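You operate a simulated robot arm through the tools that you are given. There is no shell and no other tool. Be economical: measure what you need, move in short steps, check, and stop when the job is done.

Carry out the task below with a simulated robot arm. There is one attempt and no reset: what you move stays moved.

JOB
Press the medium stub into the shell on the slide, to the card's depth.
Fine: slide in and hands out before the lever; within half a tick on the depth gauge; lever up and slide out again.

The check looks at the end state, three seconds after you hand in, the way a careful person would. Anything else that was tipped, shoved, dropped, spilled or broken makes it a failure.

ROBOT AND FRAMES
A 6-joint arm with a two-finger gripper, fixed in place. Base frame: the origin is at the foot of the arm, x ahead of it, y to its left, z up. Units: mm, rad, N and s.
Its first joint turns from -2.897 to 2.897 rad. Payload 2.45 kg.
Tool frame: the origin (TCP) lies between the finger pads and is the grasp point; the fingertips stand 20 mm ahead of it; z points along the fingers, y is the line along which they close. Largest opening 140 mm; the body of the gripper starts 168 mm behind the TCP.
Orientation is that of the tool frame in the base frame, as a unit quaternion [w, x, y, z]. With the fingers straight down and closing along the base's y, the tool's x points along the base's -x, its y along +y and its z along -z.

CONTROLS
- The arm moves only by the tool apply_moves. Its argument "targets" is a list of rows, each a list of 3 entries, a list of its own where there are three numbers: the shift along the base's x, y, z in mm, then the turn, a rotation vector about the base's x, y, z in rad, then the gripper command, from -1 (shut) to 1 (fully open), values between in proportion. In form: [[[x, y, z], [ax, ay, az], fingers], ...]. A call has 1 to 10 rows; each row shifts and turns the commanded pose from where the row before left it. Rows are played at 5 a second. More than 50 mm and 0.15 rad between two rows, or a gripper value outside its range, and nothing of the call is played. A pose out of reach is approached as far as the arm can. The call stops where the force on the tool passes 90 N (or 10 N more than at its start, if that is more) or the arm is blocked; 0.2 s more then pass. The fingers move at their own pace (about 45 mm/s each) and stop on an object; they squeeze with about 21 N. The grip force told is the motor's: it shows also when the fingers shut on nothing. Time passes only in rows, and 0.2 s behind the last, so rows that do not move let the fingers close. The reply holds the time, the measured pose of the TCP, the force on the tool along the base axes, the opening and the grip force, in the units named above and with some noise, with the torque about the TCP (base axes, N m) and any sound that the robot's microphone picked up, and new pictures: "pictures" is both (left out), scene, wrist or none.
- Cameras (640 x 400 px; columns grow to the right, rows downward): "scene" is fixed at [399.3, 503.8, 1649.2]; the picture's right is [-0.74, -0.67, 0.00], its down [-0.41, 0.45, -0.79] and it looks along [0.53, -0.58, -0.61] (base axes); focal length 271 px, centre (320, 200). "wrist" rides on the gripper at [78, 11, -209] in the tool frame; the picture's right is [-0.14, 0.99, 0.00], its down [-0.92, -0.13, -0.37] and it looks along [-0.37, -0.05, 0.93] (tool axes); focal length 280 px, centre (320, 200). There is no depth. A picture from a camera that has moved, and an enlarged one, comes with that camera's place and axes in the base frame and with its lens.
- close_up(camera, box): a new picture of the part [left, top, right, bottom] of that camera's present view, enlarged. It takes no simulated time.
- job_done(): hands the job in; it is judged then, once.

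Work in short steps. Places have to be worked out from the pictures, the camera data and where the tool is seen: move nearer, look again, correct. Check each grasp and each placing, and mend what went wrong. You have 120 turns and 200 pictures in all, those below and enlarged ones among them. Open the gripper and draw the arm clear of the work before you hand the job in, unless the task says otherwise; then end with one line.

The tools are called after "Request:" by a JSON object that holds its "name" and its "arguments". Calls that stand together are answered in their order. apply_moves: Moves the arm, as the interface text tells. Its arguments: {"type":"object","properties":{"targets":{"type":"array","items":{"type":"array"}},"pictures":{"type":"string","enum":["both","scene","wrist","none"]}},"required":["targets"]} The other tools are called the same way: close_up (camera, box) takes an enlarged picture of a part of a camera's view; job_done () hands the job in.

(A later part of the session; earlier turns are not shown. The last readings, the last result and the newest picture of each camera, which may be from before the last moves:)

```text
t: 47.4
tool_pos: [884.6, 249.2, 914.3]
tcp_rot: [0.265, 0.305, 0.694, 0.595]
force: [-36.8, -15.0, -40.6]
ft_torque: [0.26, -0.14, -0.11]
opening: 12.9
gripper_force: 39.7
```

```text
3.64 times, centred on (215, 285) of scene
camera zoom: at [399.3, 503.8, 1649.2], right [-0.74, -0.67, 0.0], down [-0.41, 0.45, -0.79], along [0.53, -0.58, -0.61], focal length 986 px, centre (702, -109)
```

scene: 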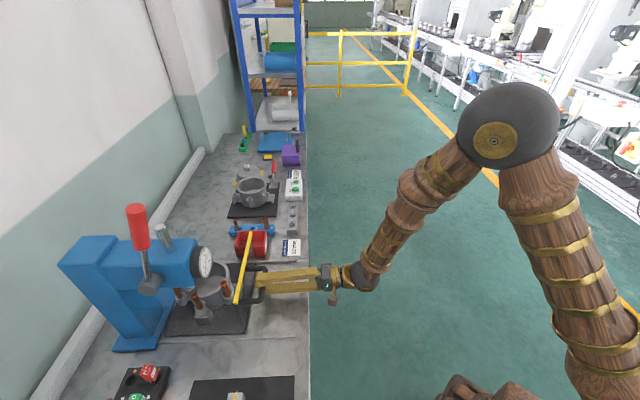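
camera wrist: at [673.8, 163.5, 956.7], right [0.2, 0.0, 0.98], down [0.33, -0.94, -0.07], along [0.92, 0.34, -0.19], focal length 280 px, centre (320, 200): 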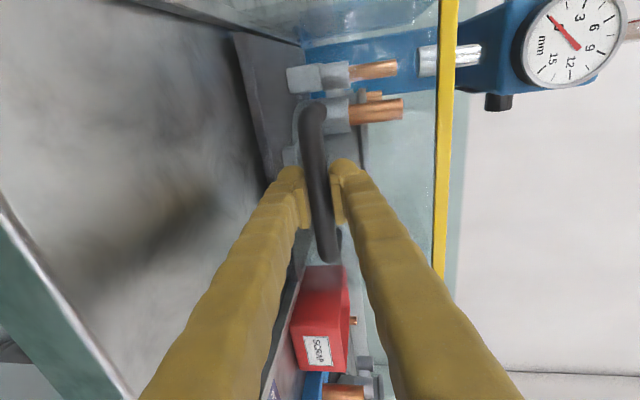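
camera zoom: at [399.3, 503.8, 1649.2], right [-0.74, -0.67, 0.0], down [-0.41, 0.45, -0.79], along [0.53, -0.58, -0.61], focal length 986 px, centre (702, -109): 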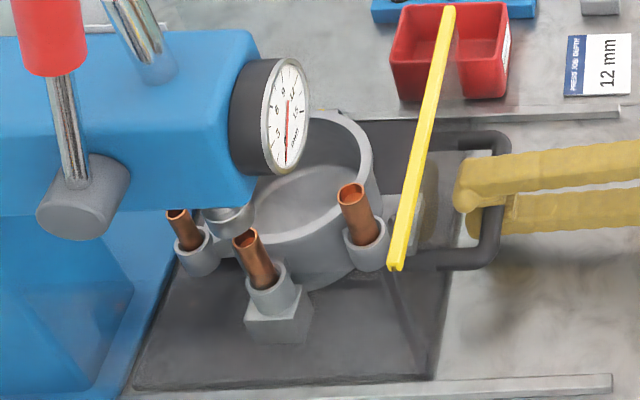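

The stub still needs ~15 mm to reach under the ram. Keep going in small steps, easing z.

Request:
{"name": "apply_moves", "arguments": {"targets": [[[2.8, 2.8, -2], [0, 0, 0], -1], [[3, 3, 0], [0, 0, 0], -1], [[0, 0, 0], [0, 0, 0], -1]], "pictures": "none"}}

Request:
{"name": "apply_moves", "arguments": {"targets": [[[3, 3, 0], [0, 0, 0], -1], [[3, 3, 0], [0, 0, 0], -1], [[0, 0, 0], [0, 0, 0], -1]]}}

Request:
{"name": "close_up", "arguments": {"camera": "scene", "box": [140, 230, 290, 340]}}

Request:
{"name": "close_up", "arguments": {"camera": "wrist", "box": [260, 0, 540, 180]}}

```text
t: 48.2
tool_pos: [890.2, 253.9, 912.6]
tcp_rot: [0.266, 0.306, 0.695, 0.594]
force: [-32.9, -37.0, -41.1]
ft_torque: [0.65, -0.64, -0.01]
opening: 12.2
gripper_force: 39.3
```

```text
t: 48.5
tool_pos: [892.2, 253.1, 912.0]
tcp_rot: [0.267, 0.306, 0.694, 0.594]
force: [-6.7, -7.5, 1.9]
ft_torque: [0.57, -0.6, 0.3]
opening: 12.3
gripper_force: 38.5
stopped in row 1: the force on the tool passed its limit at 102 N (the readings are from after the stop); the commanded pose is now the measured one
camera wrist: at [687.3, 173.9, 954.0], right [0.2, 0.0, 0.98], down [0.33, -0.94, -0.07], along [0.92, 0.34, -0.19], focal length 280 px, centre (320, 200)
```

scene: 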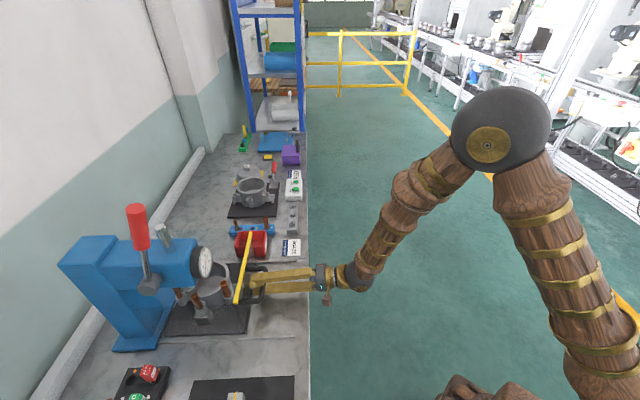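
wrist: 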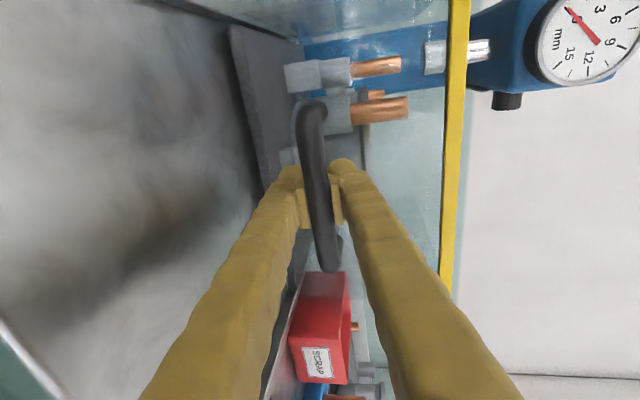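

```text
3.64 times, centred on (215, 285) of scene
camera zoom: at [399.3, 503.8, 1649.2], right [-0.74, -0.67, 0.0], down [-0.41, 0.45, -0.79], along [0.53, -0.58, -0.61], focal length 986 px, centre (702, -109)
```

zoom: 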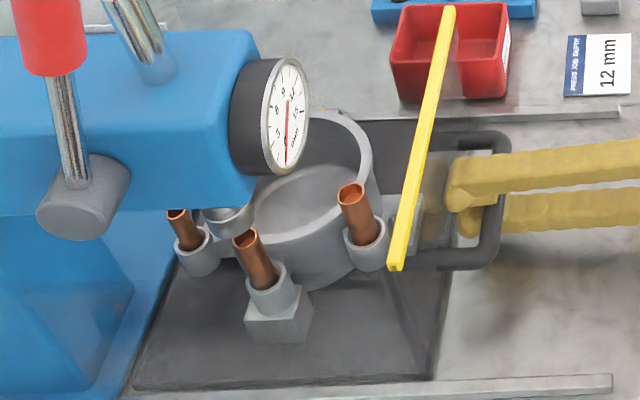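

```text
2.22 times, centred on (400, 90) of wrist
camera zoom: at [687.3, 173.9, 954.0], right [0.2, 0.0, 0.98], down [0.33, -0.94, -0.07], along [0.92, 0.34, -0.19], focal length 623 px, centre (142, 444)
```

zoom: 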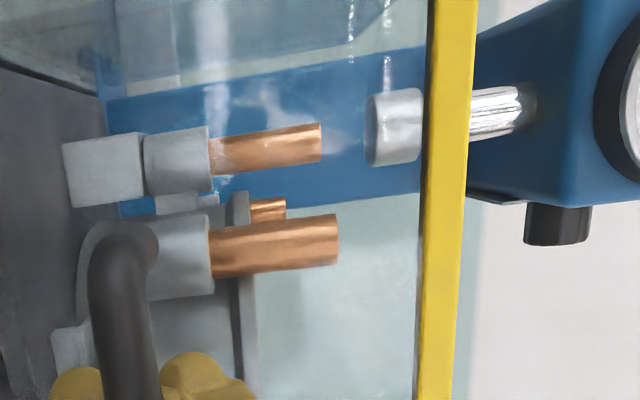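

The slide has reached its stop (the pads slipped over the bar). I release the handle and back straight out.

Request:
{"name": "apply_moves", "arguments": {"targets": [[[0, 0, 0], [0, 0, 0], -0.5], [[0, 0, 0], [0, 0, 0], -0.2], [[0, 0, 0], [0, 0, 0], -0.2], [[-10, -9, 1], [0, 0, 0], -0.2], [[-25, -23, 2], [0, 0, 0], -0.2], [[-30, -28, 3], [0, 0, 0], -0.2], [[-30, -28, 3], [0, 0, 0], -0.2], [[-30, -28, 3], [0, 0, 0], -0.2], [[0, 0, 0], [0, 0, 0], -0.2]]}}

Request:
{"name": "close_up", "arguments": {"camera": "scene", "box": [140, 230, 290, 340]}}

Request:
{"name": "close_up", "arguments": {"camera": "wrist", "box": [240, 20, 520, 200]}}

```text
t: 50.5
tool_pos: [765.6, 137.5, 923.8]
tcp_rot: [0.267, 0.307, 0.694, 0.594]
force: [0.1, -1.1, 0.2]
ft_torque: [0.03, -0.03, -0.03]
opening: 56.2
gripper_force: 0.0
camera wrist: at [562.4, 57.3, 966.1], right [0.2, 0.0, 0.98], down [0.33, -0.94, -0.07], along [0.92, 0.34, -0.19], focal length 280 px, centre (320, 200)
```

scene: 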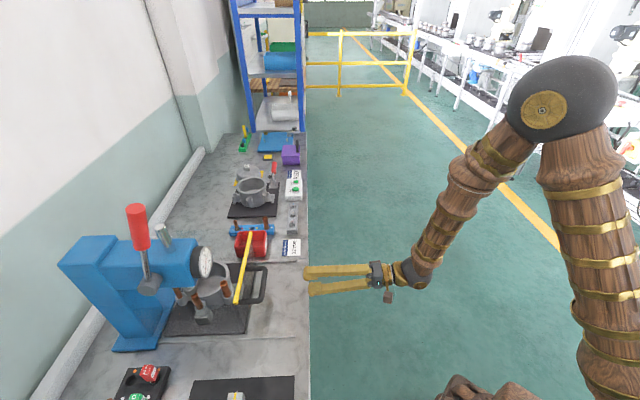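
wrist: 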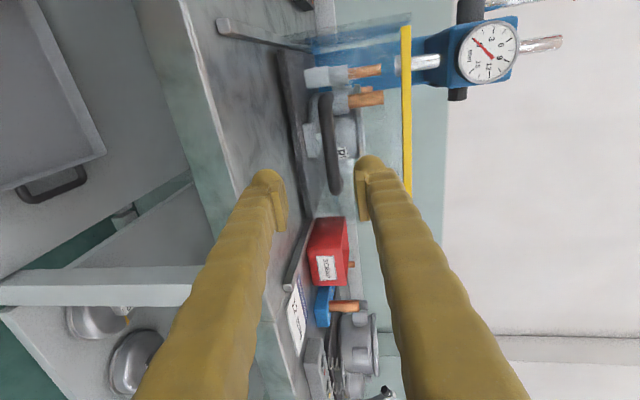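

```text
3.64 times, centred on (215, 285) of scene
camera zoom: at [399.3, 503.8, 1649.2], right [-0.74, -0.67, 0.0], down [-0.41, 0.45, -0.79], along [0.53, -0.58, -0.61], focal length 986 px, centre (702, -109)
```

zoom: 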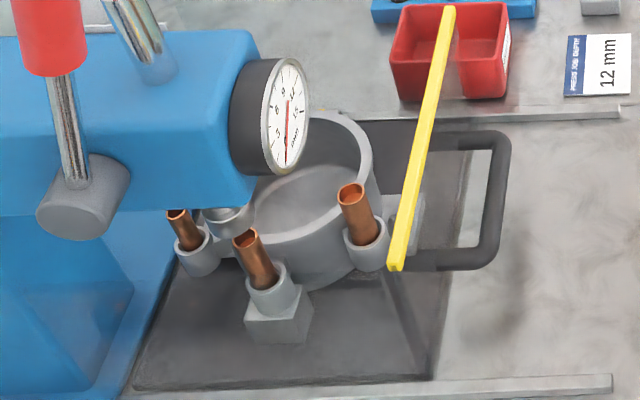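

```text
2.22 times, centred on (380, 110) of wrist
camera zoom: at [562.4, 57.3, 966.1], right [0.2, 0.0, 0.98], down [0.33, -0.94, -0.07], along [0.92, 0.34, -0.19], focal length 623 px, centre (187, 400)
```

zoom: 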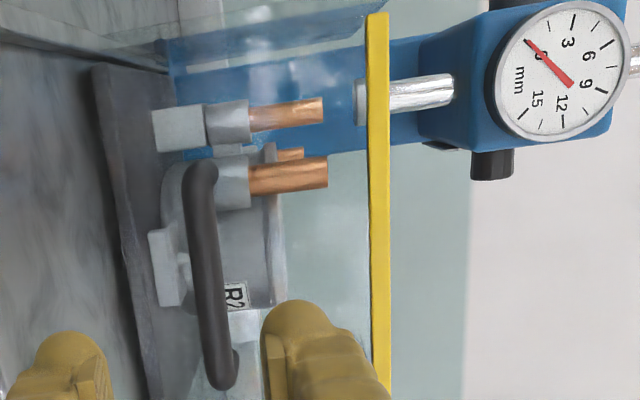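

Slide is in and the hand is out. Next the lever: hub end ≈(891,494,1147), red grip above it at about (902,465,1290), swinging about the bench-direction axis. I rise in the aisle and unroll the gripper to approach the lever from the side.

Request:
{"name": "apply_moves", "arguments": {"targets": [[[-10, -9, 35], [-0.11, -0.0995, 0.022], 0], [[0, 0, 40], [-0.11, -0.0995, 0.022], 0], [[0, 0, 40], [-0.11, -0.0995, 0.022], 0], [[0, 0, 40], [-0.11, -0.0995, 0.022], 0], [[0, 0, 40], [-0.11, -0.0995, 0.022], 0], [[0, 0, 40], [-0.11, -0.0995, 0.022], 0], [[-10, 0, 40], [-0.11, -0.0995, 0.022], 0], [[-20, 20, 30], [-0.11, -0.0995, 0.022], 0], [[-20, 30, 10], [-0.11, -0.0995, 0.022], 0], [[0, 0, 0], [-0.12, -0.108, 0.024], 0]]}}

```text
refused: row 10 steps farther than a row can; nothing moved
```

Request:
{"name": "apply_moves", "arguments": {"targets": [[[-10, -9, 35], [-0.11, -0.0995, 0.022], 0], [[0, 0, 40], [-0.11, -0.0995, 0.022], 0], [[0, 0, 40], [-0.11, -0.0995, 0.022], 0], [[0, 0, 40], [-0.11, -0.0995, 0.022], 0], [[0, 0, 40], [-0.11, -0.0995, 0.022], 0], [[0, 0, 40], [-0.11, -0.0995, 0.022], 0], [[-10, 0, 40], [-0.11, -0.0995, 0.022], 0], [[-20, 20, 30], [-0.11, -0.0995, 0.022], 0], [[-20, 30, 10], [-0.11, -0.0995, 0.022], 0], [[0, 0, 0], [-0.11, -0.0995, 0.022], 0]]}}

```text
t: 52.8
tool_pos: [705.4, 179.3, 1240.3]
tcp_rot: [0.603, -0.246, 0.716, 0.252]
force: [-0.5, -0.2, 0.2]
ft_torque: [-0.02, 0.0, 0.03]
opening: 70.1
gripper_force: 0.2
camera wrist: at [533.7, 45.0, 1193.2], right [-0.63, 0.75, 0.2], down [-0.05, -0.29, 0.95], along [0.77, 0.59, 0.22], focal length 280 px, centre (320, 200)
```

scene: 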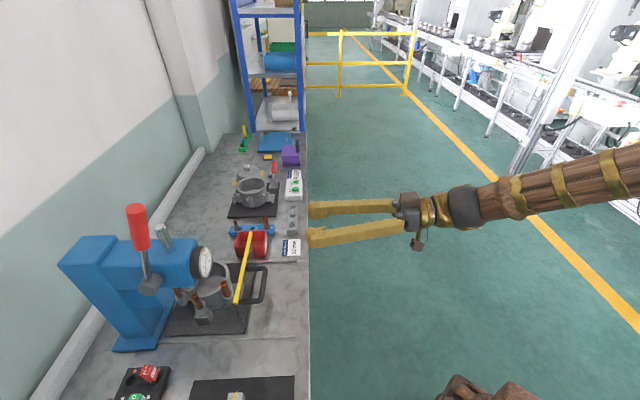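
wrist: 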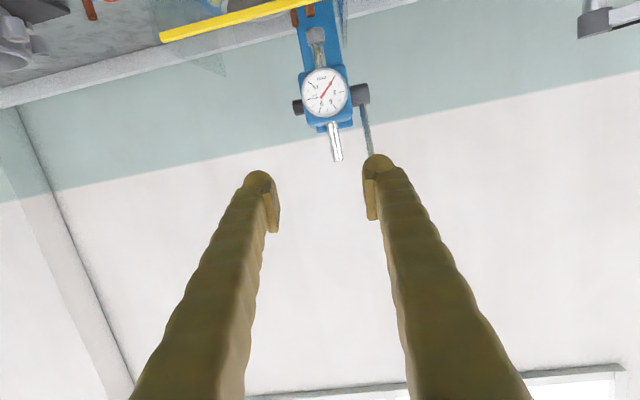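

The front view confirms the lever plane is ~36 mm outside the head's side. I swing around to face the lever from the side.

Request:
{"name": "apply_moves", "arguments": {"targets": [[[-10, 30, 10], [0, 0, -0.135], 0], [[-10, 30, 10], [0, 0, -0.135], 0], [[-10, 30, 10], [0, 0, -0.135], 0], [[0, 35, 10], [0, 0, -0.135], 0], [[0, 35, 10], [0, 0, -0.135], 0], [[0, 35, 0], [0, 0, -0.135], 0], [[0, 35, 0], [0, 0, -0.135], 0], [[0, 25, 0], [0, 0, -0.135], 0], [[0, 0, 0], [0, 0, 0], 0], [[0, 0, 0], [0, 0, 0], 0]]}}

```text
t: 55.0
tool_pos: [686.4, 237.9, 1265.0]
tcp_rot: [0.632, -0.136, 0.746, 0.161]
force: [1.1, -0.1, -1.0]
ft_torque: [-0.01, -0.01, 0.01]
opening: 70.3
gripper_force: 0.1
out of reach, approached as far as the arm can: row 3, 4, 5, 6, 7, 8
camera wrist: at [481.4, 161.4, 1219.4], right [-0.38, 0.9, 0.2], down [-0.13, -0.27, 0.95], along [0.92, 0.34, 0.22], focal length 280 px, centre (320, 200)
```

scene: 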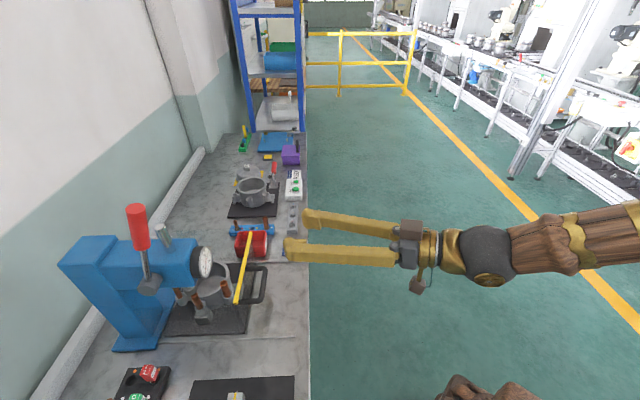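
wrist: 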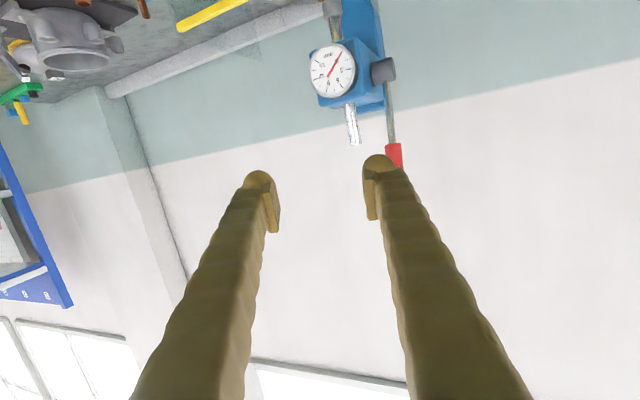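

Some poses were too close to the base column. I check where the commanded pose is with a still row.

Request:
{"name": "apply_moves", "arguments": {"targets": [[[0, 0, 0], [0, 0, 0], 0], [[0, 0, 0], [0, 0, 0], 0]], "pictures": "none"}}

```text
t: 55.5
tool_pos: [686.9, 237.6, 1265.7]
tcp_rot: [0.632, -0.136, 0.746, 0.161]
force: [0.8, 0.5, -0.1]
ft_torque: [-0.02, -0.04, -0.01]
opening: 70.1
gripper_force: 0.0
```

Request:
{"name": "apply_moves", "arguments": {"targets": [[[40, 10, 10], [0, 0, 0], 0], [[40, 10, 10], [0, 0, 0], 0], [[0, 10, 5], [0, 0, -0.13], 0], [[0, 10, 0], [0, 0, -0.13], 0], [[0, 15, 0], [0, 0, -0.13], 0], [[0, 20, 0], [0, 0, -0.13], 0], [[0, 25, 0], [0, 0, -0.13], 0], [[-5, 25, 0], [0, 0, -0.13], 0], [[0, 0, 0], [0, 0, 0], 0]]}}

```text
t: 57.5
tool_pos: [769.0, 250.9, 1286.4]
tcp_rot: [0.632, -0.127, 0.749, 0.154]
force: [0.2, -0.2, 1.0]
ft_torque: [-0.05, -0.01, -0.02]
opening: 70.0
gripper_force: 0.0
out of reach, approached as far as the arm can: row 3, 4, 5, 6, 7, 8
camera wrist: at [563.6, 178.6, 1243.2], right [-0.36, 0.91, 0.21], down [-0.13, -0.27, 0.96], along [0.92, 0.32, 0.21], focal length 280 px, centre (320, 200)
```

scene: 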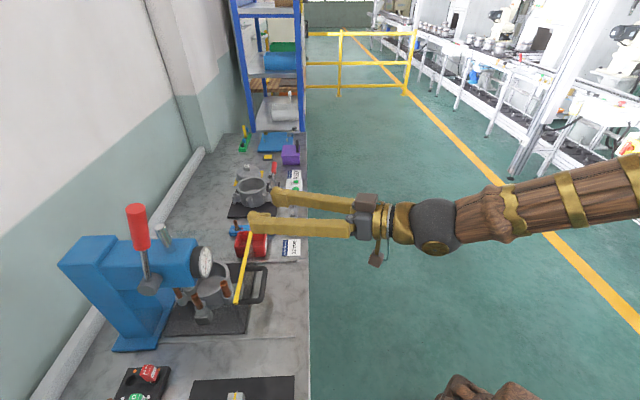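
wrist: 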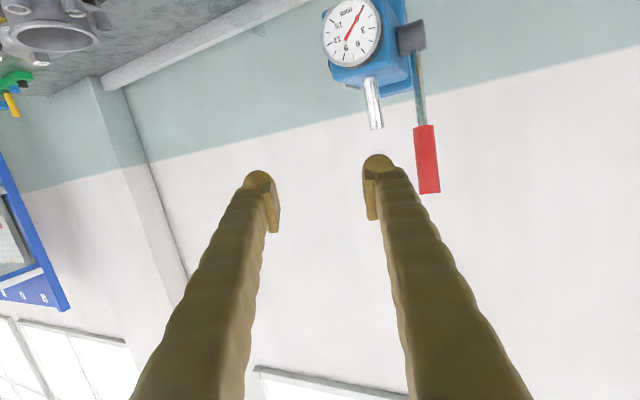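

That's the wrist's singular pose (tool in line with the forearm). I tilt the tool downward first, then yaw.

Request:
{"name": "apply_moves", "arguments": {"targets": [[[0, 0, 10], [-0.057, 0.137, 0], 0], [[0, 0, 10], [-0.057, 0.137, 0], 0], [[0, 0, 10], [-0.057, 0.137, 0], 0], [[0, 0, 0], [-0.057, 0.137, 0], 0], [[0, 10, 0], [0, 0, -0.14], 0], [[0, 15, 0], [0, 0, -0.14], 0], [[0, 20, 0], [0, 0, -0.14], 0], [[-5, 25, 0], [0, 0, -0.14], 0], [[-5, 30, 0], [0, 0, -0.14], 0], [[0, 0, 0], [0, 0, 0], 0]]}}

```text
t: 59.8
tool_pos: [748.5, 371.5, 1301.0]
tcp_rot: [0.426, 0.12, 0.896, -0.039]
force: [6.9, -2.1, 6.7]
ft_torque: [0.42, 1.24, 0.12]
opening: 69.9
gripper_force: 0.1
out of reach, approached as far as the arm can: row 2, 3
camera wrist: at [545.1, 430.8, 1373.3], right [0.33, 0.93, 0.14], down [0.25, -0.23, 0.94], along [0.91, -0.27, -0.31], focal length 280 px, centre (320, 200)
```

scene: 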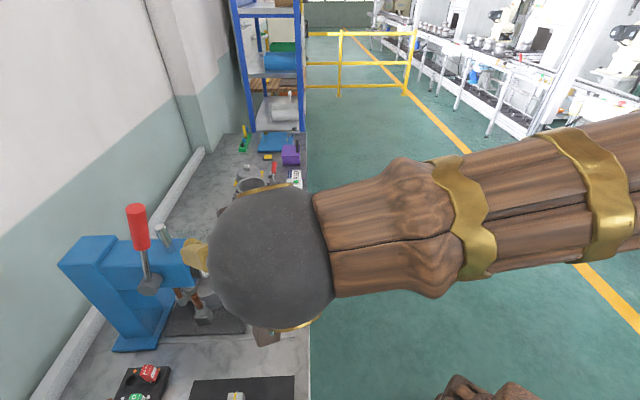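
wrist: 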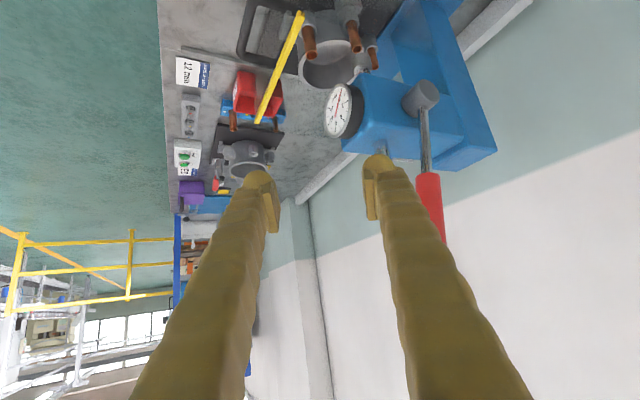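

Now I see the lever clearly: hub near (915,480,1144), lever leaning ~12° toward the aisle, grip centre ≈(907,468,1275). I flatten the tool and move to a standoff beside the grip.

Request:
{"name": "apply_moves", "arguments": {"targets": [[[0, 20, 0], [-0.029, -0.13, 0], 0.2], [[0, 25, 0], [-0.029, -0.13, 0], 0.2], [[0, 25, 0], [-0.029, -0.13, 0], 0.2], [[0, 25, -10], [0, 0, 0], 0.2], [[10, 25, -10], [0, 0, 0], 0.2], [[0, 0, 0], [0, 0, 0], 0.2]]}}

```text
t: 61.1
tool_pos: [767.1, 487.2, 1293.4]
tcp_rot: [0.617, 0.134, 0.775, -0.034]
force: [0.2, 0.6, 0.1]
ft_torque: [0.02, 0.02, -0.01]
opening: 84.0
gripper_force: 0.0
camera wrist: at [555.9, 555.2, 1268.4], right [0.27, 0.93, 0.24], down [-0.19, -0.2, 0.96], along [0.94, -0.31, 0.13], focal length 280 px, centre (320, 200)
```

scene: 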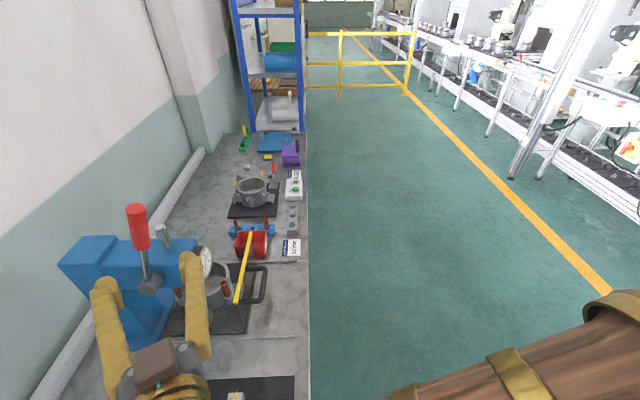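
wrist: 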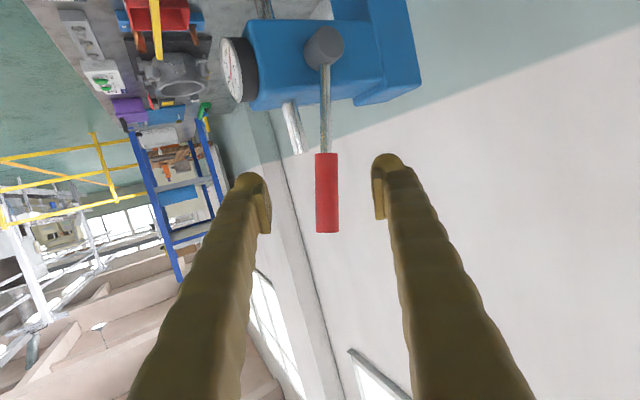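

The lever now sits between the fingers. It solves to a straight line: pivot (905,480,1144), grip from (889,466,1261) to (871,450,1352). I advance so the pads reach around the grip centre.

Request:
{"name": "apply_moves", "arguments": {"targets": [[[30, -8, 4], [0, 0, 0], 0.2], [[30, -8, 5], [0, 0, 0], 0.2], [[28, -7, 4], [0, 0, 0], 0.2], [[0, 0, 0], [0, 0, 0], 0.2]]}}

Request:
{"name": "close_up", "arguments": {"camera": "scene", "box": [50, 170, 230, 310]}}

```text
t: 62.1
tool_pos: [856.1, 464.2, 1306.5]
tcp_rot: [0.616, 0.135, 0.775, -0.034]
force: [0.6, 0.3, -0.1]
ft_torque: [0.04, 0.02, -0.01]
opening: 83.6
gripper_force: 0.0
camera wrist: at [645.1, 531.9, 1281.8], right [0.28, 0.93, 0.24], down [-0.19, -0.2, 0.96], along [0.94, -0.31, 0.13], focal length 280 px, centre (320, 200)
```

scene: 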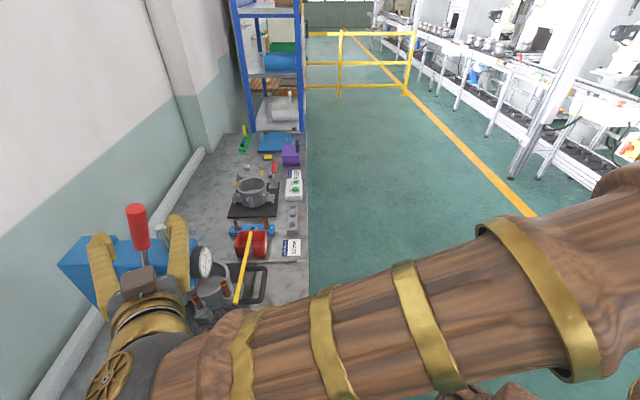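
wrist: 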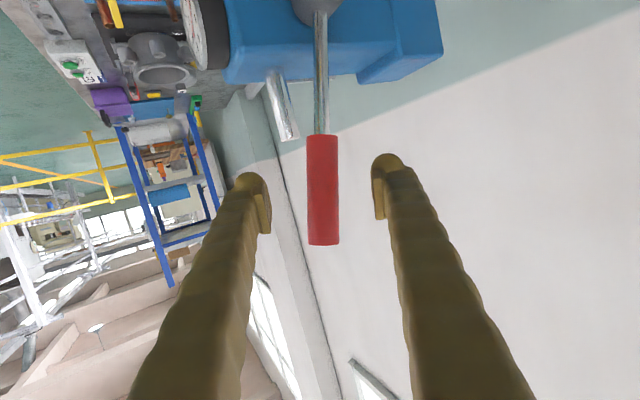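

```text
2.86 times, centred on (140, 240) of scene
camera zoom: at [399.3, 503.8, 1649.2], right [-0.74, -0.67, 0.0], down [-0.41, 0.45, -0.79], along [0.53, -0.58, -0.61], focal length 775 px, centre (834, 86)
```

zoom: 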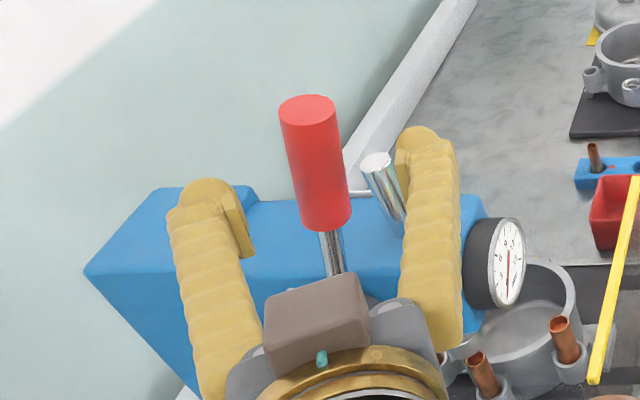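

Two wrist views confirm the grip position. I advance 12 mm more and close to a loose cage around the ~30 mm grip.

Request:
{"name": "apply_moves", "arguments": {"targets": [[[12, -3, 0], [0, 0, 0], 0.2], [[0, 0, 0], [0, 0, 0], -0.2], [[0, 0, 0], [0, 0, 0], -0.4], [[0, 0, 0], [0, 0, 0], -0.45], [[0, 0, 0], [0, 0, 0], -0.45]]}}

Request:
{"name": "close_up", "arguments": {"camera": "scene", "box": [50, 170, 230, 310]}}

```text
t: 63.4
tool_pos: [868.1, 460.5, 1305.8]
tcp_rot: [0.617, 0.134, 0.775, -0.034]
force: [0.0, -0.3, -0.5]
ft_torque: [-0.02, 0.01, 0.01]
opening: 38.2
gripper_force: 0.1
camera wrist: at [656.5, 529.1, 1281.8], right [0.28, 0.93, 0.24], down [-0.19, -0.2, 0.96], along [0.94, -0.31, 0.13], focal length 280 px, centre (320, 200)
```

scene: 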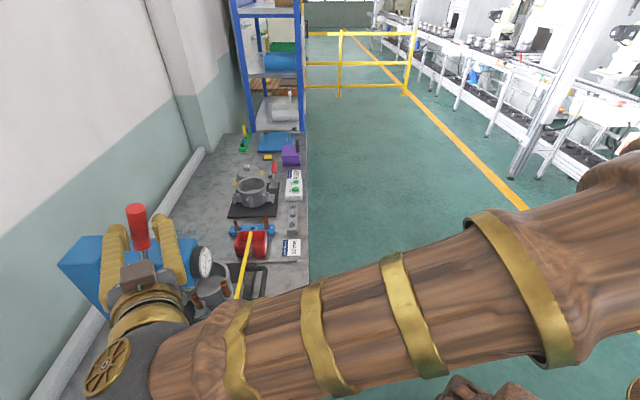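
wrist: 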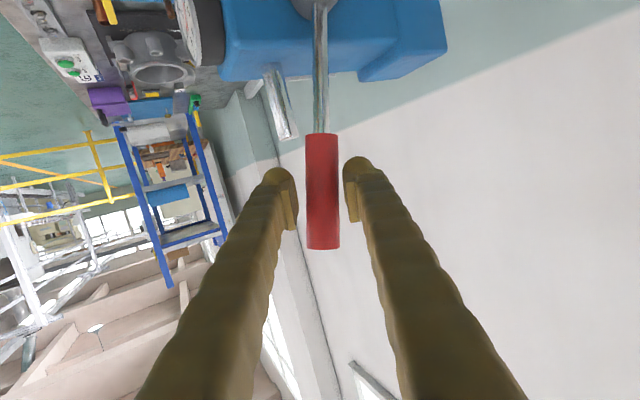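

```text
2.86 times, centred on (140, 240) of scene
camera zoom: at [399.3, 503.8, 1649.2], right [-0.74, -0.67, 0.0], down [-0.41, 0.45, -0.79], along [0.53, -0.58, -0.61], focal length 775 px, centre (834, 86)
```

zoom: 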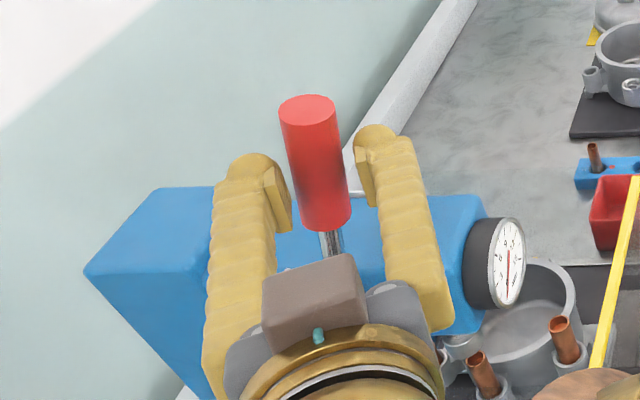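

The grip is caged. I start swinging the lever toward the aisle in small arc steps (tool rotating rigidly with it), watching the dial and force.

Request:
{"name": "apply_moves", "arguments": {"targets": [[[-11.8, -10.7, -4.8], [0.067, -0.074, 0], -0.45], [[-11.4, -10.3, -6.3], [0.067, -0.074, 0], -0.45], [[0, 0, 0], [0, 0, 0], -0.45]]}}

Request:
{"name": "close_up", "arguments": {"camera": "scene", "box": [50, 190, 260, 330]}}

```text
t: 64.2
tool_pos: [843.3, 439.0, 1295.1]
tcp_rot: [0.662, 0.178, 0.727, 0.028]
force: [-2.2, 1.9, 0.0]
ft_torque: [-0.05, -0.02, 0.05]
opening: 39.7
gripper_force: 1.1
camera wrist: at [638.3, 512.9, 1248.9], right [0.23, 0.89, 0.4], down [-0.33, -0.32, 0.89], along [0.92, -0.34, 0.22], focal length 280 px, centre (320, 200)
```

scene: 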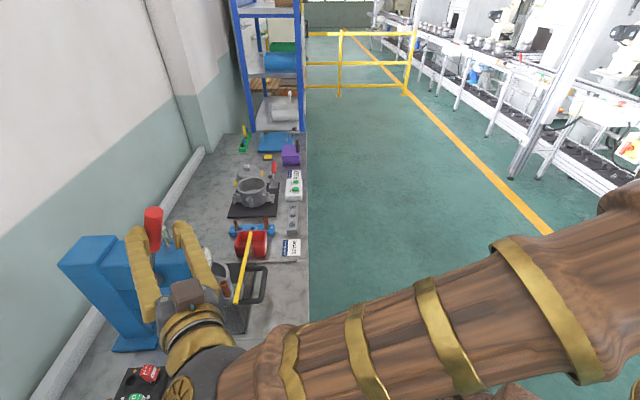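
wrist: 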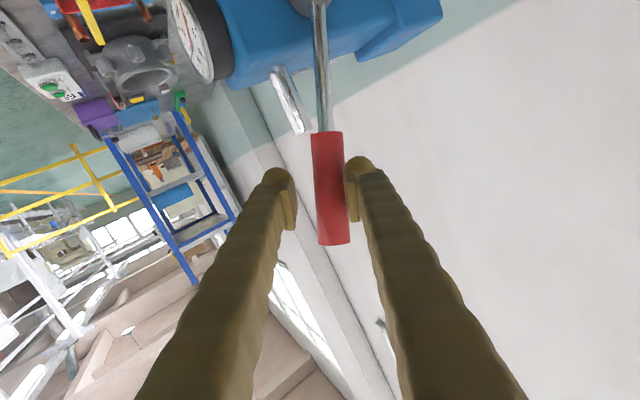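

```text
2.86 times, centred on (155, 260) of scene
camera zoom: at [399.3, 503.8, 1649.2], right [-0.74, -0.67, 0.0], down [-0.41, 0.45, -0.79], along [0.53, -0.58, -0.61], focal length 775 px, centre (791, 29)
```

zoom: 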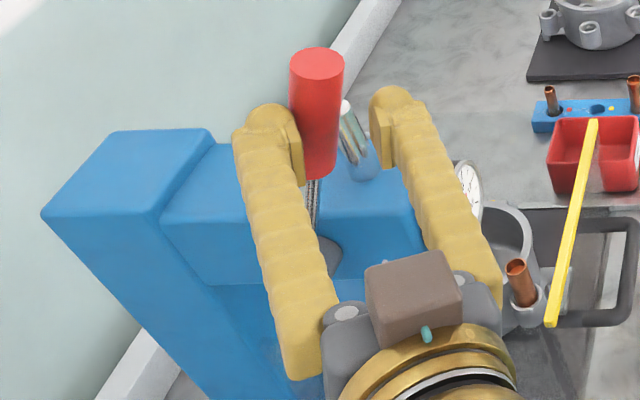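

Lever follows with tiny force. Continue, reading the dial from the wrist view.

Request:
{"name": "apply_moves", "arguments": {"targets": [[[-10.9, -9.8, -8], [0.067, -0.074, 0], -0.45], [[-10.3, -9.3, -9.3], [0.067, -0.074, 0], -0.45], [[0, 0, 0], [0, 0, 0], -0.45]]}}

Request:
{"name": "close_up", "arguments": {"camera": "wrist", "box": [120, 0, 260, 100]}}

Request:
{"name": "close_up", "arguments": {"camera": "scene", "box": [130, 220, 260, 320]}}

```text
t: 65.0
tool_pos: [821.3, 421.7, 1278.7]
tcp_rot: [0.7, 0.219, 0.673, 0.09]
force: [-1.1, 2.2, -1.0]
ft_torque: [0.0, -0.04, 0.06]
opening: 39.6
gripper_force: 0.6
camera wrist: at [625.6, 501.8, 1211.7], right [0.16, 0.82, 0.55], down [-0.45, -0.43, 0.78], along [0.88, -0.37, 0.31], focal length 280 px, centre (320, 200)
```

scene: 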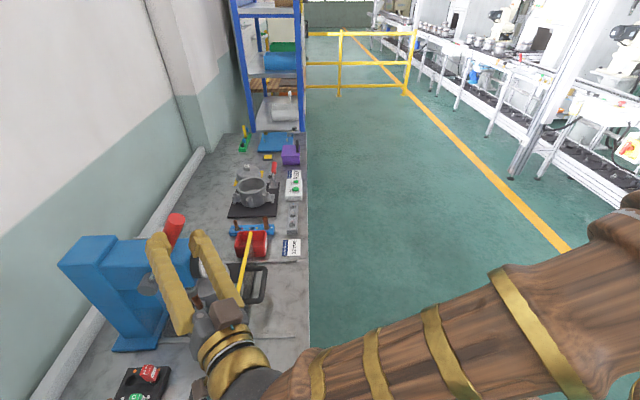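
wrist: 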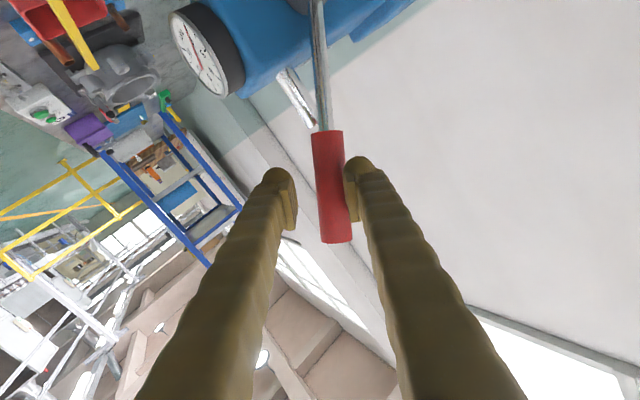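

```text
4.00 times, centred on (190, 50) of wrist
camera zoom: at [625.6, 501.8, 1211.7], right [0.16, 0.82, 0.55], down [-0.45, -0.43, 0.78], along [0.88, -0.37, 0.31], focal length 1122 px, centre (840, 800)
```

zoom: 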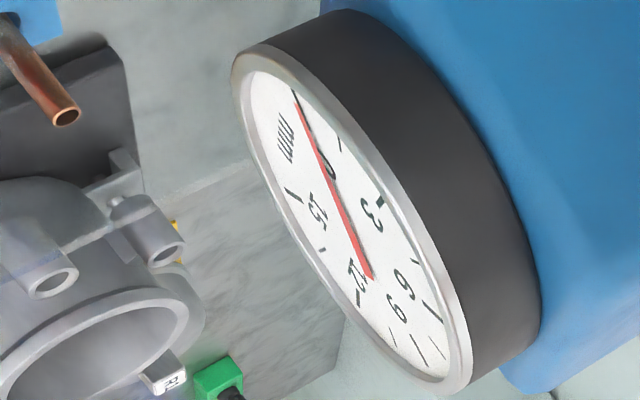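

```text
4.00 times, centred on (195, 270) of scene
camera zoom: at [399.3, 503.8, 1649.2], right [-0.74, -0.67, 0.0], down [-0.41, 0.45, -0.79], along [0.53, -0.58, -0.61], focal length 1085 px, centre (820, -80)
```

zoom: 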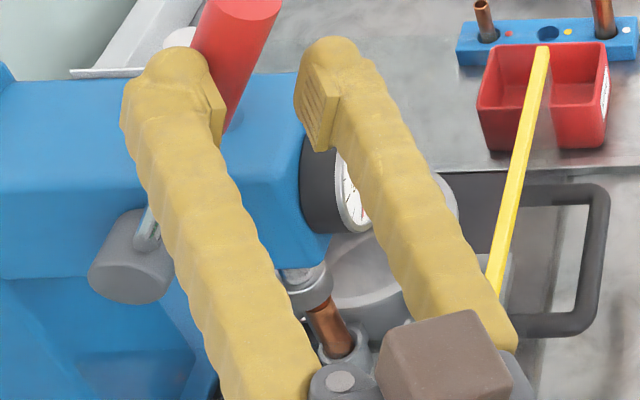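

The ram is right over the stub and about to touch; dial still 0. I go on in half steps.

Request:
{"name": "apply_moves", "arguments": {"targets": [[[-4.8, -4.4, -5.2], [0.0335, -0.037, 0], -0.45], [[0, 0, 0], [0, 0, 0], -0.45]], "pictures": "none"}}

Request:
{"name": "close_up", "arguments": {"camera": "wrist", "box": [120, 0, 260, 120]}}

Request:
{"name": "close_up", "arguments": {"camera": "scene", "box": [170, 250, 240, 310]}}

```text
t: 65.5
tool_pos: [818.2, 417.3, 1272.0]
tcp_rot: [0.709, 0.228, 0.659, 0.105]
force: [-1.1, 2.7, 0.4]
ft_torque: [-0.03, -0.06, 0.06]
opening: 39.5
gripper_force: 0.7
```

```text
3.33 times, centred on (190, 60) of wrist
camera zoom: at [623.2, 499.8, 1201.9], right [0.14, 0.8, 0.58], down [-0.48, -0.46, 0.75], along [0.86, -0.38, 0.33], focal length 935 px, centre (753, 667)
```

zoom: 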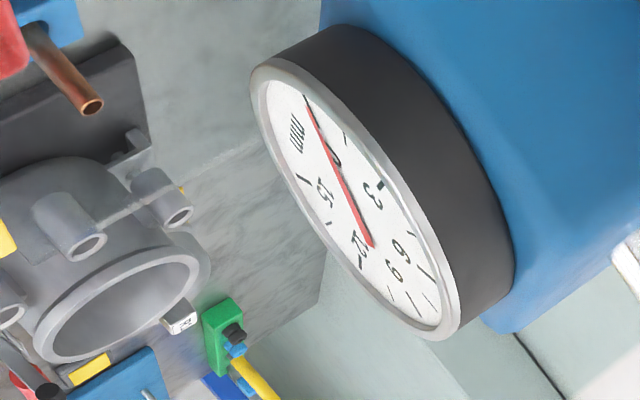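

```text
6.67 times, centred on (205, 280) of scene
camera zoom: at [399.3, 503.8, 1649.2], right [-0.74, -0.67, 0.0], down [-0.41, 0.45, -0.79], along [0.53, -0.58, -0.61], focal length 1808 px, centre (1087, -333)
```

zoom: 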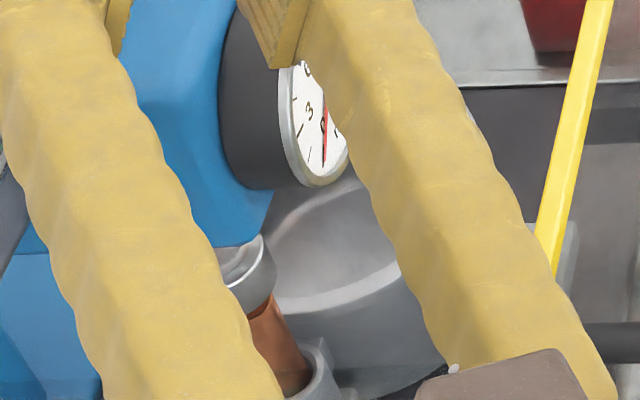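

Request:
{"name": "apply_moves", "arguments": {"targets": [[[-4.7, -4.2, -5.5], [0.0335, -0.037, 0], -0.45], [[0, 0, 0], [0, 0, 0], -0.45]], "pictures": "none"}}

Request:
{"name": "close_up", "arguments": {"camera": "wrist", "box": [120, 0, 260, 120]}}

Request:
{"name": "close_up", "arguments": {"camera": "scene", "box": [170, 250, 240, 310]}}

```text
t: 66.2
tool_pos: [813.9, 412.7, 1267.4]
tcp_rot: [0.717, 0.239, 0.643, 0.12]
force: [-1.1, 2.0, -0.7]
ft_torque: [-0.05, -0.08, 0.09]
opening: 39.8
gripper_force: 0.6
```

```text
3.33 times, centred on (190, 60) of wrist
camera zoom: at [621.3, 497.9, 1192.6], right [0.11, 0.78, 0.61], down [-0.51, -0.48, 0.71], along [0.85, -0.39, 0.34], focal length 935 px, centre (753, 667)
```

zoom: 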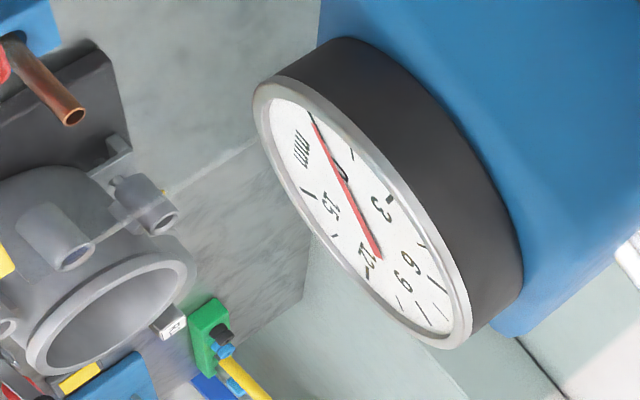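

```text
6.67 times, centred on (205, 280) of scene
camera zoom: at [399.3, 503.8, 1649.2], right [-0.74, -0.67, 0.0], down [-0.41, 0.45, -0.79], along [0.53, -0.58, -0.61], focal length 1808 px, centre (1087, -333)
```

zoom: 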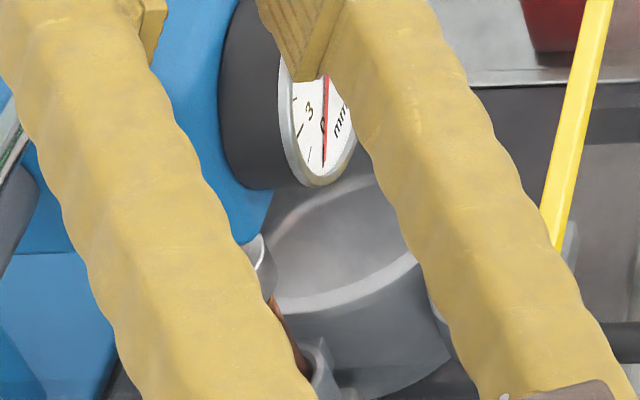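

Request:
{"name": "apply_moves", "arguments": {"targets": [[[-4.5, -4, -5.8], [0.0335, -0.037, 0], -0.45], [[-4.2, -3.8, -6], [0.0335, -0.037, 0], -0.45], [[0, 0, 0], [0, 0, 0], -0.45]], "pictures": "none"}}

Request:
{"name": "close_up", "arguments": {"camera": "wrist", "box": [120, 0, 260, 120]}}

Request:
{"name": "close_up", "arguments": {"camera": "scene", "box": [140, 220, 250, 320]}}

```text
t: 67.0
tool_pos: [808.2, 411.0, 1268.8]
tcp_rot: [0.724, 0.248, 0.63, 0.131]
force: [-0.5, 0.0, 0.2]
ft_torque: [0.03, 0.03, 0.02]
opening: 38.4
gripper_force: 0.0
out of reach, approached as far as the arm can: row 1, 2
```

```text
3.33 times, centred on (190, 60) of wrist
camera zoom: at [619.4, 501.0, 1191.8], right [0.1, 0.77, 0.64], down [-0.53, -0.5, 0.68], along [0.84, -0.41, 0.36], focal length 935 px, centre (753, 667)
```

zoom: 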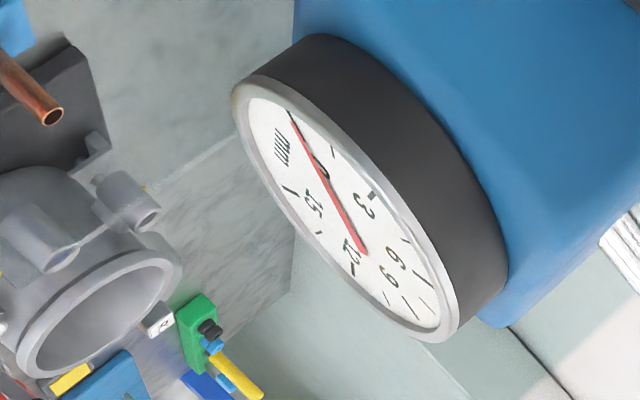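

```text
4.00 times, centred on (195, 270) of scene
camera zoom: at [399.3, 503.8, 1649.2], right [-0.74, -0.67, 0.0], down [-0.41, 0.45, -0.79], along [0.53, -0.58, -0.61], focal length 1085 px, centre (820, -80)
```

zoom: 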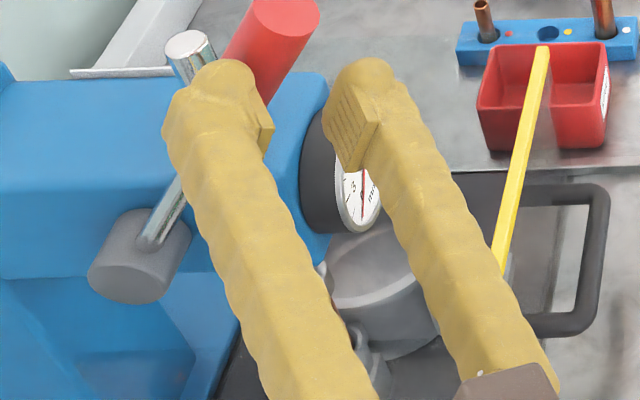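

The rigid rotation ran the wrist to its limit (tool now pointing slightly up). I pitch the tool down about the TCP to regain range, leaving the lever where it is.

Request:
{"name": "apply_moves", "arguments": {"targets": [[[0, 0, 0], [0.027, 0.14, 0], -0.4], [[0, 0, 0], [0.027, 0.14, 0], -0.4], [[0, 0, 0], [0, 0, 0], -0.4]]}}

Request:
{"name": "close_up", "arguments": {"camera": "scene", "box": [140, 220, 250, 320]}}

```text
t: 67.8
tool_pos: [808.8, 412.6, 1269.8]
tcp_rot: [0.621, 0.284, 0.722, 0.111]
force: [-6.6, 6.0, 1.3]
ft_torque: [-0.06, -0.24, 0.19]
opening: 45.0
gripper_force: 2.3
camera wrist: at [605.7, 503.8, 1252.1], right [0.28, 0.73, 0.62], down [-0.33, -0.54, 0.78], along [0.9, -0.42, 0.09], focal length 280 px, centre (320, 200)
```

scene: 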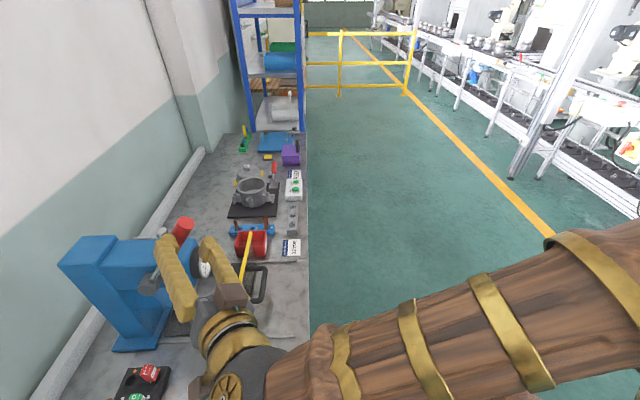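
wrist: 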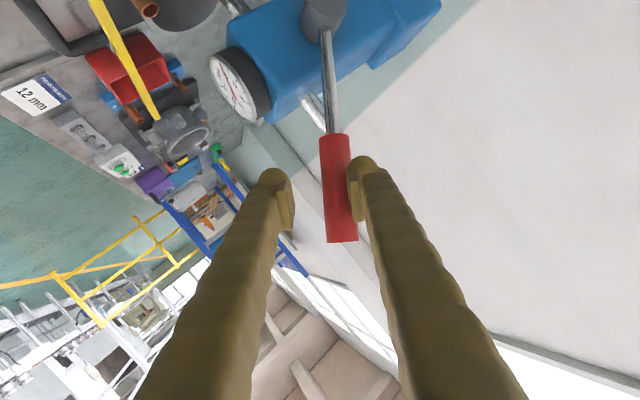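

```text
4.00 times, centred on (195, 270) of scene
camera zoom: at [399.3, 503.8, 1649.2], right [-0.74, -0.67, 0.0], down [-0.41, 0.45, -0.79], along [0.53, -0.58, -0.61], focal length 1085 px, centre (820, -80)
```

zoom: 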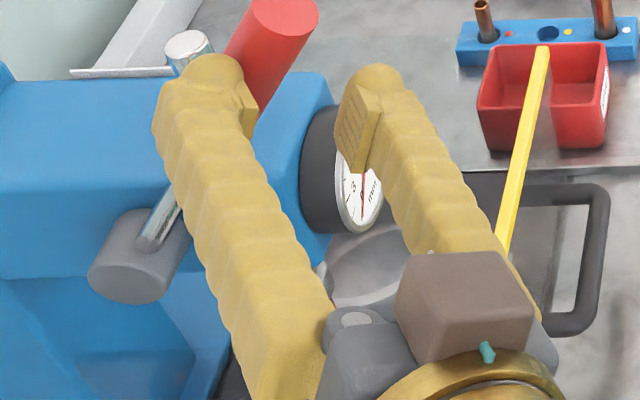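

Range regained, and the dial is better visible. I continue along the arc, now rolling about the tool axis, two half-steps at a time.

Request:
{"name": "apply_moves", "arguments": {"targets": [[[-5, -4.5, -6.9], [0.048, -0.0097, -0.01], -0.4], [[-4.3, -3.9, -6.2], [0.048, -0.0097, -0.01], -0.4], [[0, 0, 0], [0, 0, 0], -0.4]], "pictures": "none"}}

Request:
{"name": "close_up", "arguments": {"camera": "wrist", "box": [170, 20, 310, 140]}}

Request:
{"name": "close_up", "arguments": {"camera": "scene", "box": [140, 220, 250, 320]}}

```text
t: 68.5
tool_pos: [798.2, 404.9, 1256.7]
tcp_rot: [0.615, 0.319, 0.707, 0.143]
force: [-12.3, 12.6, 0.7]
ft_torque: [-0.3, -0.34, 0.37]
opening: 46.8
gripper_force: 3.3
```

```text
3.33 times, centred on (240, 80) of wrist
camera zoom: at [598.4, 501.1, 1244.3], right [0.28, 0.66, 0.7], down [-0.35, -0.6, 0.72], along [0.89, -0.44, 0.07], focal length 935 px, centre (587, 600)
```

zoom: 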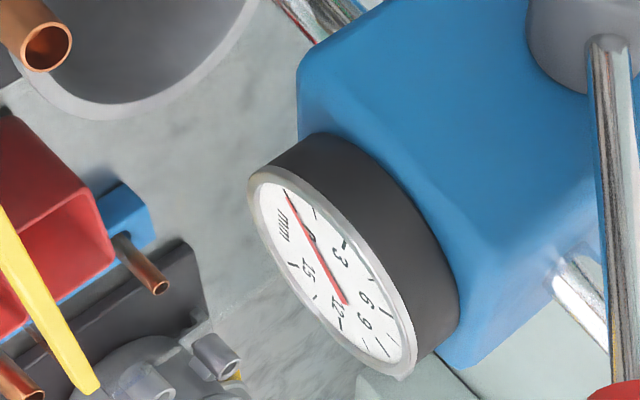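

```text
4.00 times, centred on (195, 270) of scene
camera zoom: at [399.3, 503.8, 1649.2], right [-0.74, -0.67, 0.0], down [-0.41, 0.45, -0.79], along [0.53, -0.58, -0.61], focal length 1085 px, centre (820, -80)
```

zoom: 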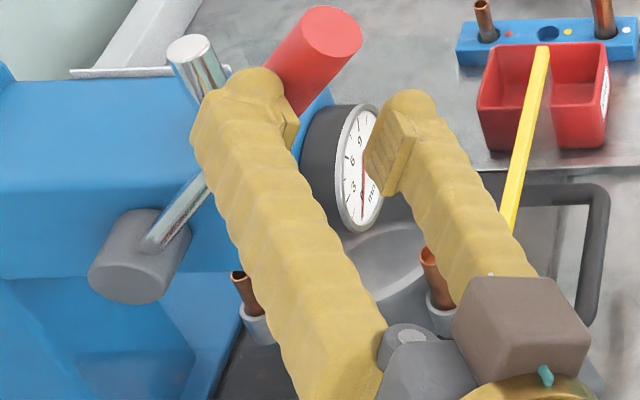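

Request:
{"name": "apply_moves", "arguments": {"targets": [[[-4, -3.6, -6.6], [0.048, -0.0097, -0.01], -0.3], [[-3.8, -3.5, -6.8], [0.048, -0.0097, -0.01], -0.3], [[0, 0, 0], [0, 0, 0], -0.3]], "pictures": "none"}}

Request:
{"name": "close_up", "arguments": {"camera": "wrist", "box": [170, 20, 310, 140]}}

Request:
{"name": "close_up", "arguments": {"camera": "scene", "box": [140, 220, 250, 320]}}

```text
t: 69.3
tool_pos: [791.0, 396.1, 1242.9]
tcp_rot: [0.607, 0.354, 0.69, 0.173]
force: [-3.5, 4.4, 1.7]
ft_torque: [-0.04, -0.14, 0.1]
opening: 51.1
gripper_force: 1.7
```

```text
3.33 times, centred on (240, 80) of wrist
camera zoom: at [593.3, 498.4, 1236.5], right [0.28, 0.59, 0.76], down [-0.38, -0.66, 0.65], along [0.88, -0.47, 0.04], focal length 935 px, centre (587, 600)
```

zoom: 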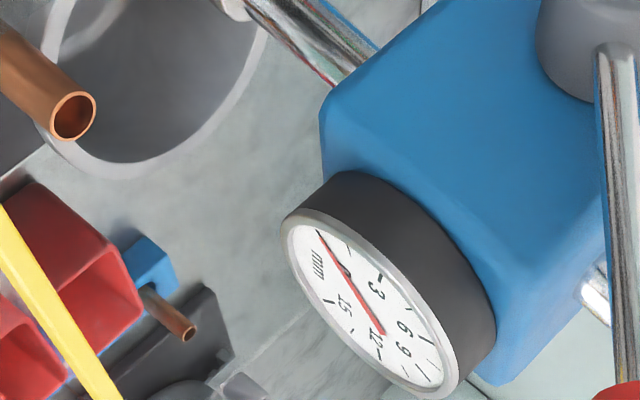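

```text
4.00 times, centred on (195, 270) of scene
camera zoom: at [399.3, 503.8, 1649.2], right [-0.74, -0.67, 0.0], down [-0.41, 0.45, -0.79], along [0.53, -0.58, -0.61], focal length 1085 px, centre (820, -80)
```

zoom: 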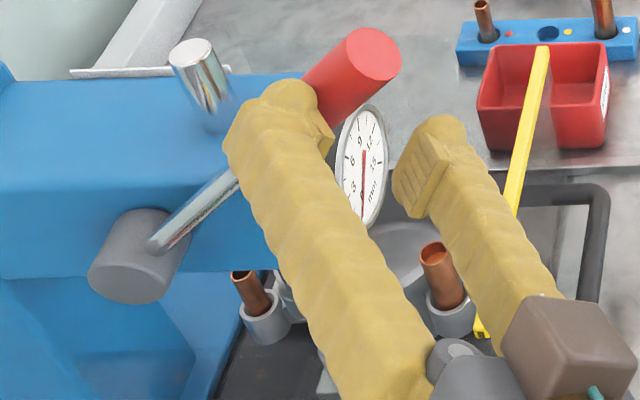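

Request:
{"name": "apply_moves", "arguments": {"targets": [[[-3.6, -3.2, -7.1], [0.048, -0.0097, -0.01], -0.3], [[-3.3, -2.9, -7.3], [0.048, -0.0097, -0.01], -0.3], [[0, 0, 0], [0, 0, 0], -0.3]], "pictures": "none"}}

Request:
{"name": "close_up", "arguments": {"camera": "wrist", "box": [170, 0, 350, 140]}}

Request:
{"name": "close_up", "arguments": {"camera": "scene", "box": [140, 220, 250, 320]}}

```text
t: 70.2
tool_pos: [789.0, 400.5, 1262.1]
tcp_rot: [0.594, 0.388, 0.678, 0.192]
force: [0.2, 0.0, -0.1]
ft_torque: [-0.04, -0.04, 0.02]
opening: 49.1
gripper_force: 0.1
out of reach, approached as far as the arm can: row 1, 2
```

```text
2.86 times, centred on (260, 70) of wrist
camera zoom: at [593.3, 507.0, 1264.2], right [0.29, 0.51, 0.81], down [-0.4, -0.7, 0.59], along [0.87, -0.49, 0.0], focal length 801 px, centre (491, 571)
```

zoom: 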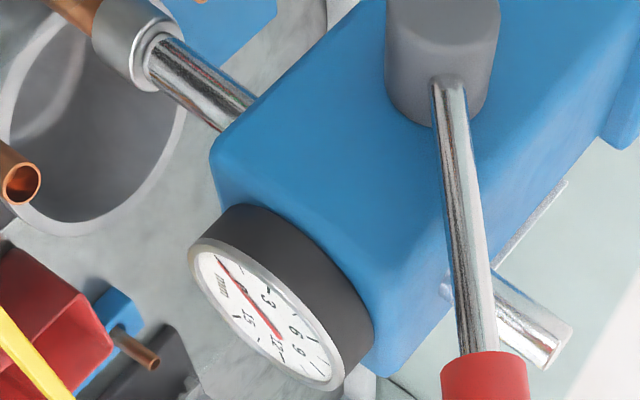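

```text
4.00 times, centred on (195, 270) of scene
camera zoom: at [399.3, 503.8, 1649.2], right [-0.74, -0.67, 0.0], down [-0.41, 0.45, -0.79], along [0.53, -0.58, -0.61], focal length 1085 px, centre (820, -80)
```

zoom: 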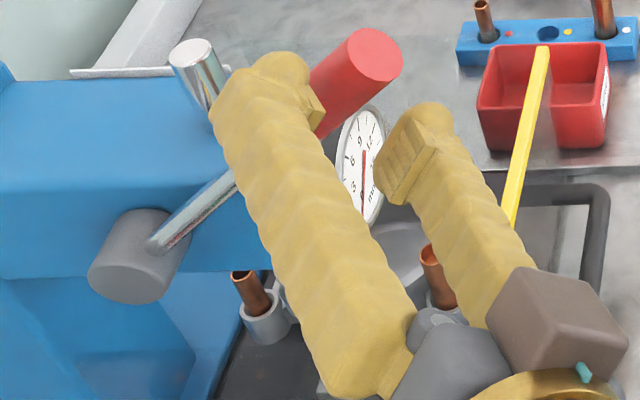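

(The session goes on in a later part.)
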